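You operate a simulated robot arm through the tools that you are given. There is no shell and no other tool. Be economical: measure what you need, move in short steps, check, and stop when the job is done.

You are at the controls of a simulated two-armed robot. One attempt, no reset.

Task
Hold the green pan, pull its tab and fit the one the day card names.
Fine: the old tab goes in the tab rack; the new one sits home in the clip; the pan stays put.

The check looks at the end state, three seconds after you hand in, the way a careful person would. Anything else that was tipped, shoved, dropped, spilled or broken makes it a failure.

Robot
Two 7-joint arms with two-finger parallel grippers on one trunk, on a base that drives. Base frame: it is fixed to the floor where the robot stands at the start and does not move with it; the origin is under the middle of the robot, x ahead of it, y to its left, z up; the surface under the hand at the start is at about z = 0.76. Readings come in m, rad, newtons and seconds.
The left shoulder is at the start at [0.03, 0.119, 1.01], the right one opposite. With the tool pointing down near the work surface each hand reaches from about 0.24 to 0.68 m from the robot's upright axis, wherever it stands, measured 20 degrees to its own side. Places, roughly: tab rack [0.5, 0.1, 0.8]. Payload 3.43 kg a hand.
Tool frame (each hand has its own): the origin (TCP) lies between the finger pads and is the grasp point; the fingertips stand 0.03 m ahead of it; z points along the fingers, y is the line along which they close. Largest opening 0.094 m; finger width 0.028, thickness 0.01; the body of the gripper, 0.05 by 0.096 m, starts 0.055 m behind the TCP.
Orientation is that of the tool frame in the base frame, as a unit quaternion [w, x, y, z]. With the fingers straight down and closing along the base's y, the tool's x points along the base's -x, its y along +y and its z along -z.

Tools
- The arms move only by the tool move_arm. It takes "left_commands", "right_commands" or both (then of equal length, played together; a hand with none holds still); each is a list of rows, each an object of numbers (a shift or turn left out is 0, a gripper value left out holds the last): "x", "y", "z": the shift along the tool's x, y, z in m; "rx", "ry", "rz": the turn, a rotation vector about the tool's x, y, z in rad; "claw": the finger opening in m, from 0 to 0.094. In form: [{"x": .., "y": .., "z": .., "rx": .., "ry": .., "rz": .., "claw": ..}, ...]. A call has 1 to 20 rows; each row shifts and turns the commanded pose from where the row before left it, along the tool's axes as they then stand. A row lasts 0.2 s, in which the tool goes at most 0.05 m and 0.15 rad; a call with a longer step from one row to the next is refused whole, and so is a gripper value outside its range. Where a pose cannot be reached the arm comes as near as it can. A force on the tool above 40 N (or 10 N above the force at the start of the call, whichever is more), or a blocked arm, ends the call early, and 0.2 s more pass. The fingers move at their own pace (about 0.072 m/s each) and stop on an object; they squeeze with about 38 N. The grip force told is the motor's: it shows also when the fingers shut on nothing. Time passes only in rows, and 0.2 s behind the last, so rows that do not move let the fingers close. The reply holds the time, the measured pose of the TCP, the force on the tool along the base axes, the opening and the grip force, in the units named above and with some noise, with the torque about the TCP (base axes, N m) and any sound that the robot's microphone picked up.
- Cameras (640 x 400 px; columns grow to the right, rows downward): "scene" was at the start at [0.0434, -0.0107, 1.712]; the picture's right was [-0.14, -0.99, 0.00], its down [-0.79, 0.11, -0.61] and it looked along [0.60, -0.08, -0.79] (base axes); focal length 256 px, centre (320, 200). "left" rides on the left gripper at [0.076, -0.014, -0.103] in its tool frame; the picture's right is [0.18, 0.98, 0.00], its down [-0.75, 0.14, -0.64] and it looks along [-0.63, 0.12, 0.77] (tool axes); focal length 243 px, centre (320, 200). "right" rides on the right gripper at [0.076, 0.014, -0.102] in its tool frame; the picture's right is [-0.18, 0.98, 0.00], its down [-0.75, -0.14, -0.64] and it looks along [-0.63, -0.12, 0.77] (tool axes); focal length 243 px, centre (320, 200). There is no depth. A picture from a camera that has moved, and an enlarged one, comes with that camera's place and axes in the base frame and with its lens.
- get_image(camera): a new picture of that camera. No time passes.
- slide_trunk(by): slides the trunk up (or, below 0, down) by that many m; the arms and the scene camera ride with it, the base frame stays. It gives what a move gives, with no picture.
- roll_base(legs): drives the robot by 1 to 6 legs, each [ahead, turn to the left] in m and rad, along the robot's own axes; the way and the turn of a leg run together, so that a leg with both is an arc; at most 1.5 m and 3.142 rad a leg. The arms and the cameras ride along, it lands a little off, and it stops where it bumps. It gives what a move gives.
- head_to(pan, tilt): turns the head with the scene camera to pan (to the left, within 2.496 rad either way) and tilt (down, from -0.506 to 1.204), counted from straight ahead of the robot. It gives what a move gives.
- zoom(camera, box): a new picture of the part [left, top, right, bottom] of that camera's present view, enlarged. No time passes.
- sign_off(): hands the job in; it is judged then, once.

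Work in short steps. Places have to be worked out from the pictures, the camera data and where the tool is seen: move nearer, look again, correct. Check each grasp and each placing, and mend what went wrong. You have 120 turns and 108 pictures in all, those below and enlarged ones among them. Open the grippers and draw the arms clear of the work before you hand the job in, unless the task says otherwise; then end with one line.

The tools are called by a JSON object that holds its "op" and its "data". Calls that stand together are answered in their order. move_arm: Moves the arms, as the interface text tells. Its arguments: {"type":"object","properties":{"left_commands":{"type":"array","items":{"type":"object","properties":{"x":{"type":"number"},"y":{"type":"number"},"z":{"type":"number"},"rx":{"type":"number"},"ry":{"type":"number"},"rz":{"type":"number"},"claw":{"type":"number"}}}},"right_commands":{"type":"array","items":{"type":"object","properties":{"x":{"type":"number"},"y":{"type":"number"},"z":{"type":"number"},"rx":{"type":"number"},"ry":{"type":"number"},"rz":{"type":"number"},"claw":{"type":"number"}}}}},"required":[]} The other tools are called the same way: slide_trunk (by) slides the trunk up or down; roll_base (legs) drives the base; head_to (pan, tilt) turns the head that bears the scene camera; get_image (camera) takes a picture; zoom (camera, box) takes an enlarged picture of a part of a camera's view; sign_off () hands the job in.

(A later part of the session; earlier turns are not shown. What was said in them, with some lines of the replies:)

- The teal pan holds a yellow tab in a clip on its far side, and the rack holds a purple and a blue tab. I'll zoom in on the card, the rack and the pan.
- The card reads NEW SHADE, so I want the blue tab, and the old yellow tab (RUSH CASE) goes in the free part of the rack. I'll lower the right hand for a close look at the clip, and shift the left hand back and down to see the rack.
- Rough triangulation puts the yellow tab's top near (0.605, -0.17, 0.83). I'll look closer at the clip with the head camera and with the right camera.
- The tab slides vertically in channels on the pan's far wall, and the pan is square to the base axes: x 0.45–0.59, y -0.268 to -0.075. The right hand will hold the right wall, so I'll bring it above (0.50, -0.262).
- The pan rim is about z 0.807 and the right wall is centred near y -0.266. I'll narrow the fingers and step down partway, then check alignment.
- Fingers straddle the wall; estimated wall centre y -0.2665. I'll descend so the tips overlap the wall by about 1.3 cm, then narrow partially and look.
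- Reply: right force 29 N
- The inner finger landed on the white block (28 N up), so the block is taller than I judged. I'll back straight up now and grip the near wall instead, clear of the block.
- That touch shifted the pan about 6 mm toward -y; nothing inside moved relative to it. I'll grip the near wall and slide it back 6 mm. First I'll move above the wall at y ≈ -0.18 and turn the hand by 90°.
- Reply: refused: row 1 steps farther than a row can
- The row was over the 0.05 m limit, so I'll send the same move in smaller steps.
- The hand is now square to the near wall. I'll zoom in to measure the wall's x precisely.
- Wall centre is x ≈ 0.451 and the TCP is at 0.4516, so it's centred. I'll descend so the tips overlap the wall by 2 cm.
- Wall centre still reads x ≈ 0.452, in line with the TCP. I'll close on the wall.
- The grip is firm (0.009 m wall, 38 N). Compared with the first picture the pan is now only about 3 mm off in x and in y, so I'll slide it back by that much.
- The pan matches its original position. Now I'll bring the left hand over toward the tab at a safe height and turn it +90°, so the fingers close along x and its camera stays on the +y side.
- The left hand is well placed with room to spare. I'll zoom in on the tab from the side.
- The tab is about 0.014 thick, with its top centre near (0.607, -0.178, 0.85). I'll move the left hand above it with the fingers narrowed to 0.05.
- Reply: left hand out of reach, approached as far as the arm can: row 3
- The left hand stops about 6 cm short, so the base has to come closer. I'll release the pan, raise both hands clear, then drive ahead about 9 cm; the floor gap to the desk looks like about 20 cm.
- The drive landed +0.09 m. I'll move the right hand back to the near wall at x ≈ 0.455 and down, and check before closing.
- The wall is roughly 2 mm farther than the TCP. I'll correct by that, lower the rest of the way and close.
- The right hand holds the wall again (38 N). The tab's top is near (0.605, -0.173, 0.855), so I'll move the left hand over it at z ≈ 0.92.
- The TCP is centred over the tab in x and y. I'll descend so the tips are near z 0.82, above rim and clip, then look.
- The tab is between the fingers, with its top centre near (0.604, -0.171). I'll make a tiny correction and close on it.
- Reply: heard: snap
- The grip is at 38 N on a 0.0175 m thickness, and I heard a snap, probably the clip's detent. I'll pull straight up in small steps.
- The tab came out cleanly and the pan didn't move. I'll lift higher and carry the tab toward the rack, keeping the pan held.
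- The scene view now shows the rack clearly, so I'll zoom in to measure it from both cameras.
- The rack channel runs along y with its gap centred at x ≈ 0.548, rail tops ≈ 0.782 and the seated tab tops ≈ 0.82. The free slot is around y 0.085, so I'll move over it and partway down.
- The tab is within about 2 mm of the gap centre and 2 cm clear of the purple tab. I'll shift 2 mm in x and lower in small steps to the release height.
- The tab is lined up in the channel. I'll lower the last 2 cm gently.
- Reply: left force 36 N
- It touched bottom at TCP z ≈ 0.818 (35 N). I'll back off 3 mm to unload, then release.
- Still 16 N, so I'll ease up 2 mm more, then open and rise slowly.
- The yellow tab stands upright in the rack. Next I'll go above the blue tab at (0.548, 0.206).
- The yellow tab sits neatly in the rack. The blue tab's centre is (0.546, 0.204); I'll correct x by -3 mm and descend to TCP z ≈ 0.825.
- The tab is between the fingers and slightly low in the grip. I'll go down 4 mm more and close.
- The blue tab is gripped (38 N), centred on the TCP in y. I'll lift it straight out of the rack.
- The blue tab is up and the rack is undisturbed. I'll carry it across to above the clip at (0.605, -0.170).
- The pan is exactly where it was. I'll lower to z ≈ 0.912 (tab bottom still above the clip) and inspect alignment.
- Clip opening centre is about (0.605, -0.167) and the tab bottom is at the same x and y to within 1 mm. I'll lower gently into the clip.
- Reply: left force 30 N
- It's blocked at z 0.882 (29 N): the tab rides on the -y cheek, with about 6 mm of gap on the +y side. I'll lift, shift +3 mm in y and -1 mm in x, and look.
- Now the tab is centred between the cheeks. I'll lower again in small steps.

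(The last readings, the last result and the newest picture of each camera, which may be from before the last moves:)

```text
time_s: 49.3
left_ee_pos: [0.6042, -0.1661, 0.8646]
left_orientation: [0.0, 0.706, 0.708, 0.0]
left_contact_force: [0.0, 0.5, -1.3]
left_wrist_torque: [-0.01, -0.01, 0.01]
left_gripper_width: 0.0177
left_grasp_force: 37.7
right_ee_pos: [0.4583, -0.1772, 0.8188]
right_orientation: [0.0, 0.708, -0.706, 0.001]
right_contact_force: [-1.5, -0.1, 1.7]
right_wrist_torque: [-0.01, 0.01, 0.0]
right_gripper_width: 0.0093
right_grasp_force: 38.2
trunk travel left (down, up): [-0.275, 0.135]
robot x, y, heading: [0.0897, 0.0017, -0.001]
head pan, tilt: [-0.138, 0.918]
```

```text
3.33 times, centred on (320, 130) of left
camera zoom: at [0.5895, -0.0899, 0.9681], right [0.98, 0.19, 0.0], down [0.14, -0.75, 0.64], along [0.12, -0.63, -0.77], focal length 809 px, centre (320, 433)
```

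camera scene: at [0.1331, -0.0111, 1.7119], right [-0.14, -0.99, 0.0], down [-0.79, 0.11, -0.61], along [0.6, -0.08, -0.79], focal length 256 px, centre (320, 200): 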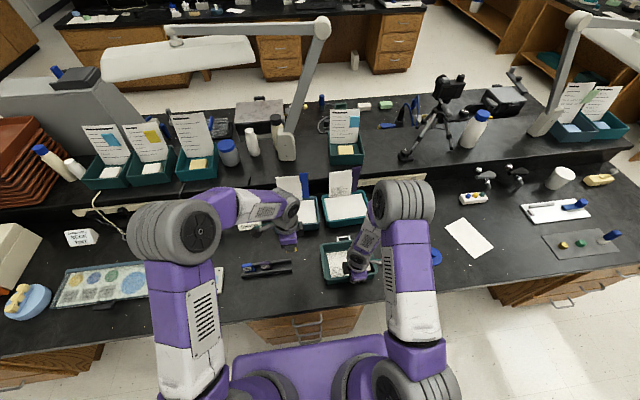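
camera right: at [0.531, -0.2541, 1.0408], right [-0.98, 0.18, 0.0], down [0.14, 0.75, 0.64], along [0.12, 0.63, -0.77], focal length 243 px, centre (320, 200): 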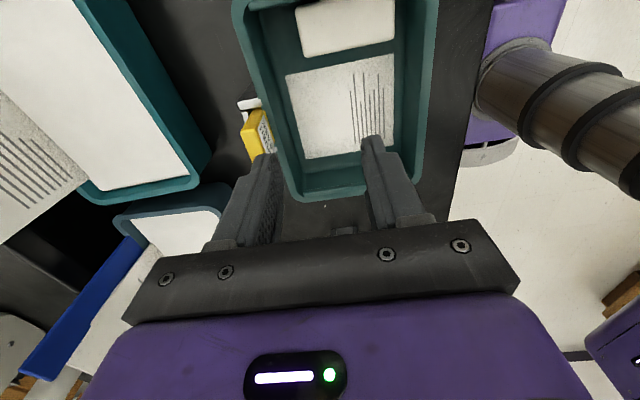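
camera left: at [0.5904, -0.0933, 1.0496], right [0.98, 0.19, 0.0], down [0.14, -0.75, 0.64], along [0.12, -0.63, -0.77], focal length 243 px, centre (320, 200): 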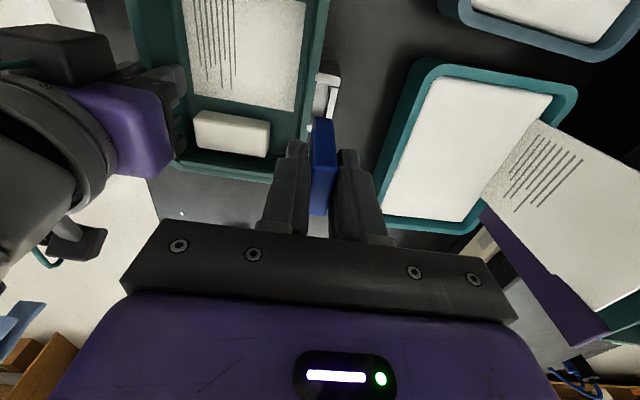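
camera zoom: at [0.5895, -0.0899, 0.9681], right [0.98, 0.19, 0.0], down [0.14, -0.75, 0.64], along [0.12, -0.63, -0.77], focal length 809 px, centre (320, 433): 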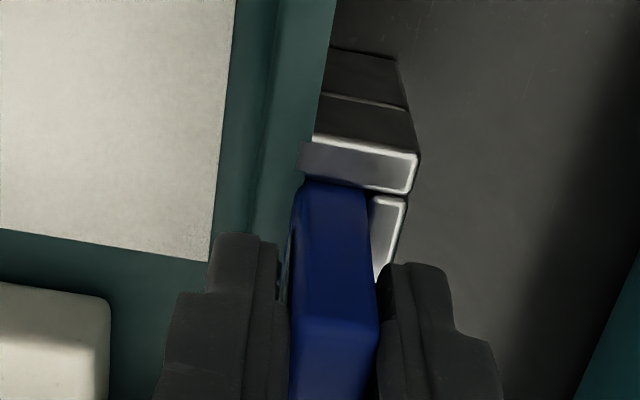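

It's sliding in freely with no contact force. I'll continue down to the seat, expected near TCP z ≈ 0.855, listening for a snap.

{"op": "move_arm", "data": {"left_commands": [{"z": 0.003}, {"z": 0.003}, {"z": 0.003}, {"z": 0.003}, {}]}}

{"op": "zoom", "data": {"camera": "left", "box": [260, 70, 380, 190]}}

```text
time_s: 50.6
left_ee_pos: [0.6063, -0.1679, 0.8581]
left_orientation: [0.004, 0.706, 0.708, 0.001]
left_contact_force: [-4.6, 2.9, 10.5]
left_wrist_torque: [0.24, 0.02, -0.07]
left_gripper_width: 0.0174
left_grasp_force: 38.3
right_ee_pos: [0.4595, -0.1785, 0.8204]
right_orientation: [-0.003, 0.707, -0.707, 0.002]
right_contact_force: [2.9, -1.8, -0.5]
right_wrist_torque: [-0.01, 0.0, -0.04]
right_gripper_width: 0.0089
right_grasp_force: 38.2
trunk travel left (down, up): [-0.275, 0.135]
robot x, y, heading: [0.0923, 0.0039, -0.001]
head pan, tilt: [-0.138, 0.918]
heard: snap
stopped in row 5 (left hand): the force on the tool passed its limit at 41 N (the readings are from after the stop); the commanded pose is now the measured one
```

```text
3.33 times, centred on (320, 130) of left
camera zoom: at [0.5902, -0.0913, 0.9609], right [0.98, 0.19, 0.0], down [0.14, -0.75, 0.65], along [0.12, -0.63, -0.76], focal length 809 px, centre (320, 433)
```

zoom: 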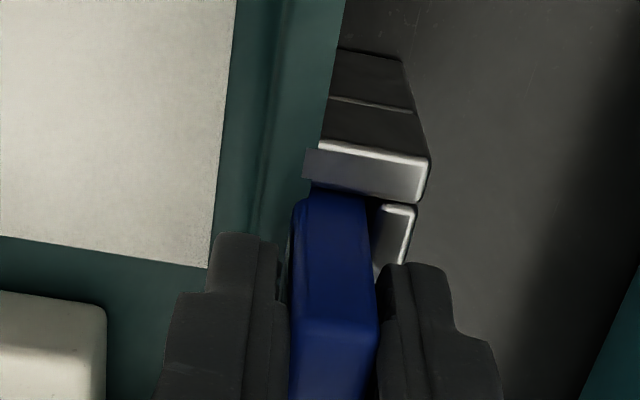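

A snap was heard and the force rose to 41 N, so the tab appears seated. I'll open, rise a little and look from both cameras.

{"op": "move_arm", "data": {"left_commands": [{"claw": 0.022}, {"claw": 0.03}, {"claw": 0.045}, {}, {"z": -0.02}, {"z": -0.03}, {"z": -0.02}, {}]}}

{"op": "zoom", "data": {"camera": "left", "box": [260, 60, 380, 180]}}

{"op": "zoom", "data": {"camera": "scene", "box": [300, 210, 380, 260]}}

```text
time_s: 52.4
left_ee_pos: [0.6044, -0.1677, 0.9272]
left_orientation: [0.003, 0.707, 0.707, 0.0]
left_contact_force: [0.6, -1.3, -0.5]
left_wrist_torque: [-0.01, 0.0, -0.02]
left_gripper_width: 0.0449
left_grasp_force: 0.1
right_ee_pos: [0.4593, -0.1772, 0.8186]
right_orientation: [-0.002, 0.707, -0.707, 0.001]
right_contact_force: [0.5, 0.7, 0.1]
right_wrist_torque: [-0.04, -0.01, -0.04]
right_gripper_width: 0.0091
right_grasp_force: 38.1
trunk travel left (down, up): [-0.275, 0.135]
robot x, y, heading: [0.0895, 0.0008, 0.006]
head pan, tilt: [-0.138, 0.918]
```

```text
3.33 times, centred on (320, 120) of left
camera zoom: at [0.5904, -0.091, 1.03], right [0.98, 0.19, 0.0], down [0.14, -0.75, 0.65], along [0.12, -0.63, -0.76], focal length 809 px, centre (320, 467)
```

zoom: 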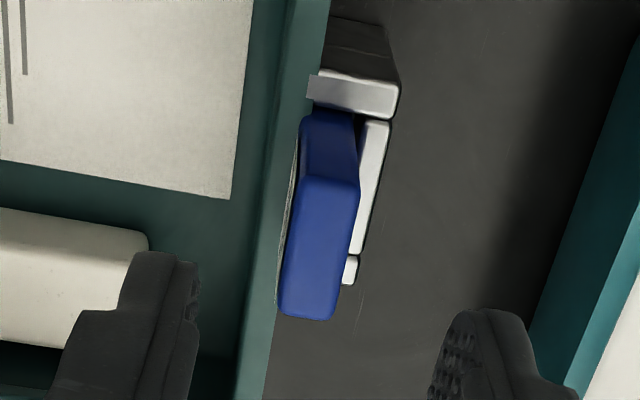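

```text
8.00 times, centred on (340, 235) of scene
camera zoom: at [0.1332, -0.0107, 1.7119], right [-0.14, -0.99, 0.0], down [-0.79, 0.11, -0.61], along [0.6, -0.08, -0.79], focal length 2050 px, centre (160, -80)
```

zoom: 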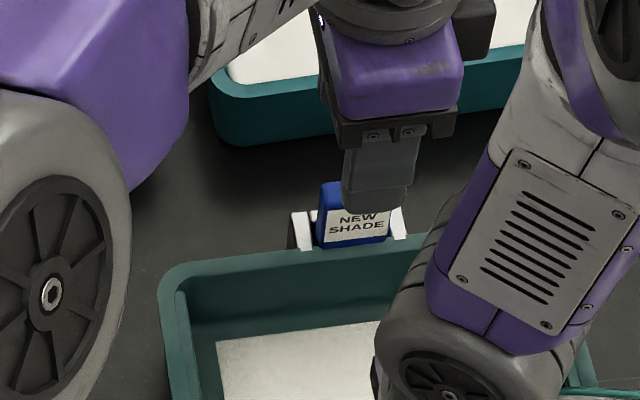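

The blue tab reads NEW SHADE in the clip. I'll move the left hand aside and compare pan position and tab seating with the earlier views.

{"op": "move_arm", "data": {"left_commands": [{"z": -0.03}, {"x": 0.045}, {"x": 0.045}, {"x": 0.045}, {}]}}

{"op": "zoom", "data": {"camera": "scene", "box": [280, 220, 420, 308]}}

{"op": "zoom", "data": {"camera": "scene", "box": [310, 215, 370, 255]}}

{"op": "zoom", "data": {"camera": "left", "box": [240, 60, 400, 180]}}

```text
time_s: 53.6
left_ee_pos: [0.6058, -0.0322, 0.9575]
left_orientation: [0.004, 0.706, 0.708, 0.0]
left_contact_force: [-0.2, -0.6, -1.5]
left_wrist_torque: [0.01, -0.02, 0.0]
left_gripper_width: 0.0446
left_grasp_force: 0.0
right_ee_pos: [0.4588, -0.1793, 0.8191]
right_orientation: [-0.003, 0.708, -0.707, 0.001]
right_contact_force: [0.8, 0.7, -0.7]
right_wrist_torque: [-0.03, 0.03, 0.07]
right_gripper_width: 0.0089
right_grasp_force: 38.3
trunk travel left (down, up): [-0.275, 0.135]
robot x, y, heading: [0.0917, -0.0006, 0.003]
head pan, tilt: [-0.138, 0.918]
```

```text
4.55 times, centred on (350, 264) of scene
camera zoom: at [0.133, -0.0115, 1.7119], right [-0.14, -0.99, 0.0], down [-0.79, 0.11, -0.61], along [0.6, -0.08, -0.79], focal length 1165 px, centre (184, -91)
```

zoom: 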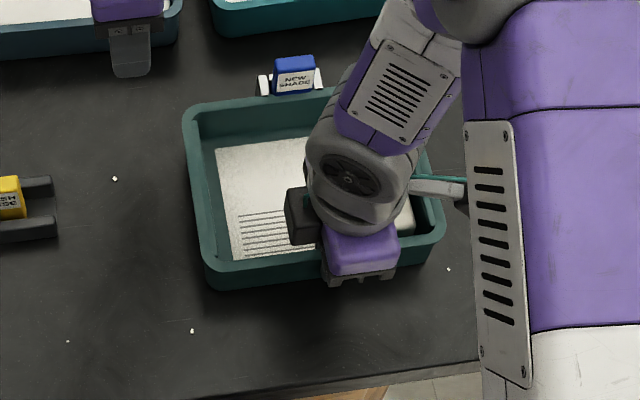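

```text
10.00 times, centred on (340, 235) of scene
camera zoom: at [0.133, -0.0115, 1.7119], right [-0.14, -0.99, 0.0], down [-0.79, 0.11, -0.61], along [0.6, -0.08, -0.79], focal length 2563 px, centre (120, -150)
```

zoom: 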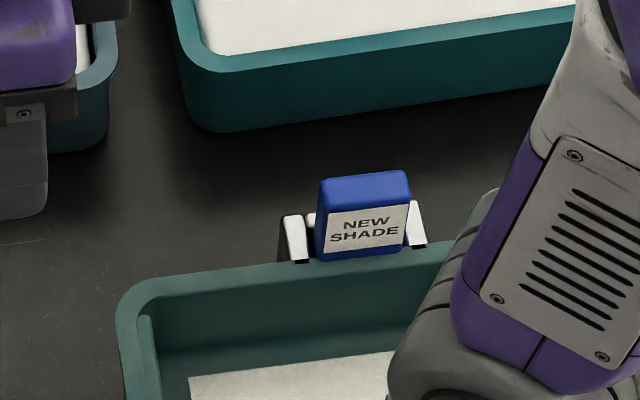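

```text
3.33 times, centred on (320, 120) of left
camera zoom: at [0.5911, 0.0445, 1.0598], right [0.98, 0.18, 0.0], down [0.14, -0.75, 0.65], along [0.12, -0.63, -0.76], focal length 809 px, centre (320, 467)
```

zoom: 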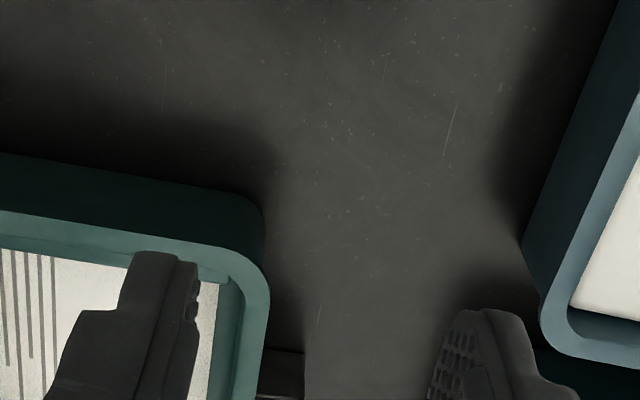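

The tab sits at exactly the height the yellow one did relative to the cheeks, so it's home. The pan crept about 2 mm in +x during the push; I'll slide it back 2 mm with the right hand, then check.

{"op": "move_arm", "data": {"right_commands": [{"y": 0.001}, {"y": 0.0015}, {}]}}

{"op": "zoom", "data": {"camera": "scene", "box": [280, 220, 420, 308]}}

```text
time_s: 54.4
left_ee_pos: [0.6062, -0.032, 0.9578]
left_orientation: [0.004, 0.707, 0.708, 0.0]
left_contact_force: [0.2, -0.1, 0.9]
left_wrist_torque: [-0.01, 0.0, 0.02]
left_gripper_width: 0.0451
left_grasp_force: 0.1
right_ee_pos: [0.4562, -0.1792, 0.8196]
right_orientation: [0.002, -0.707, 0.708, 0.0]
right_contact_force: [1.3, -0.4, 0.5]
right_wrist_torque: [-0.01, -0.01, 0.0]
right_gripper_width: 0.0094
right_grasp_force: 37.8
trunk travel left (down, up): [-0.275, 0.135]
robot x, y, heading: [0.0869, 0.0029, 0.003]
head pan, tilt: [-0.138, 0.918]
```

```text
4.55 times, centred on (350, 264) of scene
camera zoom: at [0.1333, -0.0107, 1.7119], right [-0.14, -0.99, 0.0], down [-0.79, 0.11, -0.61], along [0.6, -0.08, -0.79], focal length 1165 px, centre (184, -91)
```

zoom: 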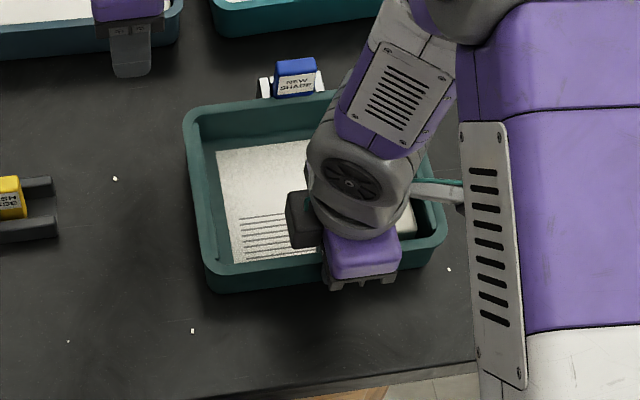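

The pan is back where it was. I'll open the right hand, lift it clear and draw both arms away.

{"op": "move_arm", "data": {"right_commands": [{"claw": 0.03}, {"claw": 0.05}, {}, {"z": -0.03}, {"z": -0.04}, {"z": -0.04}, {"z": -0.04}, {"x": 0.04}, {"x": 0.04}, {}], "left_commands": [{}, {}, {}, {"z": -0.04}, {"z": -0.03}, {"x": 0.04}, {"x": 0.04}, {"y": -0.04}, {"y": -0.04}, {}]}}

{"op": "get_image", "data": {"camera": "scene"}}

{"op": "zoom", "data": {"camera": "scene", "box": [280, 220, 420, 308]}}

{"op": "zoom", "data": {"camera": "scene", "box": [215, 235, 315, 297]}}

```text
time_s: 56.6
left_ee_pos: [0.5255, 0.0497, 1.026]
left_orientation: [0.004, 0.706, 0.708, -0.001]
left_contact_force: [0.0, 0.0, -0.6]
left_wrist_torque: [-0.03, -0.02, -0.01]
left_gripper_width: 0.0451
left_grasp_force: 0.1
right_ee_pos: [0.4559, -0.2582, 0.9701]
right_orientation: [-0.002, 0.708, -0.706, 0.001]
right_contact_force: [0.9, -0.2, 0.4]
right_wrist_torque: [0.02, 0.04, -0.03]
right_gripper_width: 0.0499
right_grasp_force: 0.0
trunk travel left (down, up): [-0.275, 0.135]
robot x, y, heading: [0.0899, 0.0006, 0.001]
head pan, tilt: [-0.138, 0.918]
```

```text
27 pictures are left
camera scene: at [0.134, -0.0103, 1.7119], right [-0.14, -0.99, 0.0], down [-0.79, 0.11, -0.61], along [0.6, -0.08, -0.79], focal length 256 px, centre (320, 200)
```

scene: 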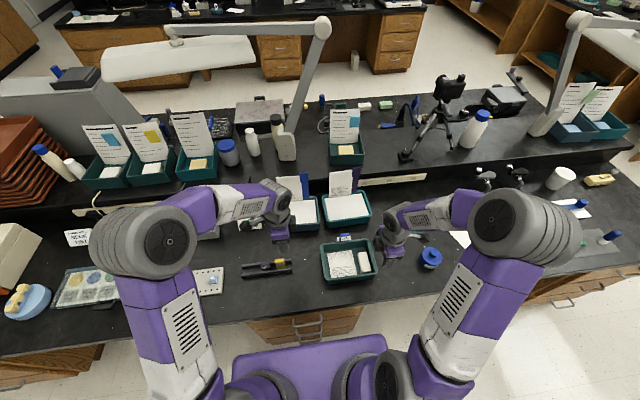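

```text
4.55 times, centred on (350, 264) of scene
camera zoom: at [0.134, -0.0103, 1.7119], right [-0.14, -0.99, 0.0], down [-0.79, 0.11, -0.61], along [0.6, -0.08, -0.79], focal length 1165 px, centre (184, -91)
```

zoom: 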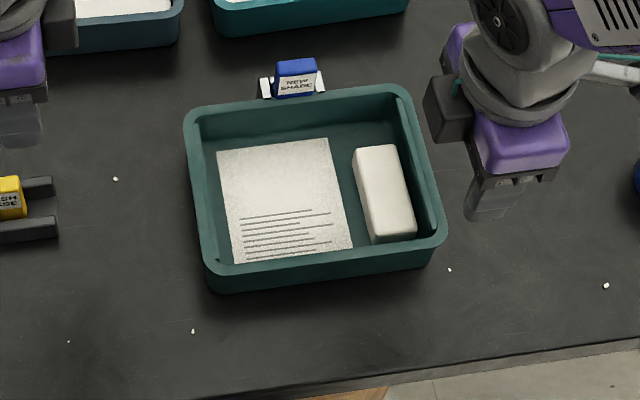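

```text
6.40 times, centred on (265, 266) of scene
camera zoom: at [0.134, -0.0103, 1.7119], right [-0.14, -0.99, 0.0], down [-0.79, 0.11, -0.61], along [0.6, -0.08, -0.79], focal length 1640 px, centre (672, -222)
```

zoom: 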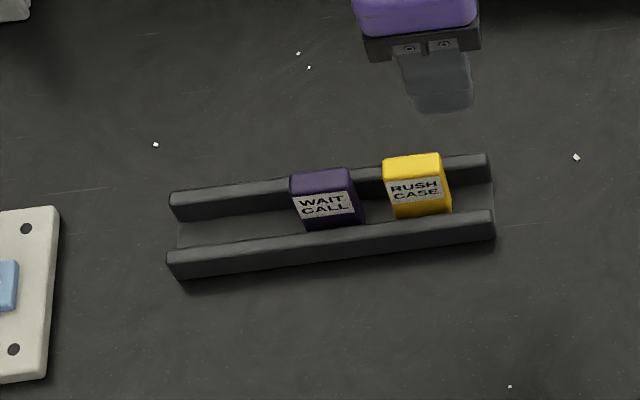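

The pan is back within a few mm of its start, NEW SHADE is home in the clip, RUSH CASE stands in the rack, and both arms are clear with grippers open. I'll hand in.

{"op": "sign_off", "data": {}}

```text
The job is handed in.
```

The green pan now has the blue NEW SHADE tab the day card names, fitted home in its clip, and the old yellow RUSH CASE tab is standing in the tab rack. The pan slid by up to about 6 mm while I worked; I moved it back, and it ended within about 3 mm of where it started.
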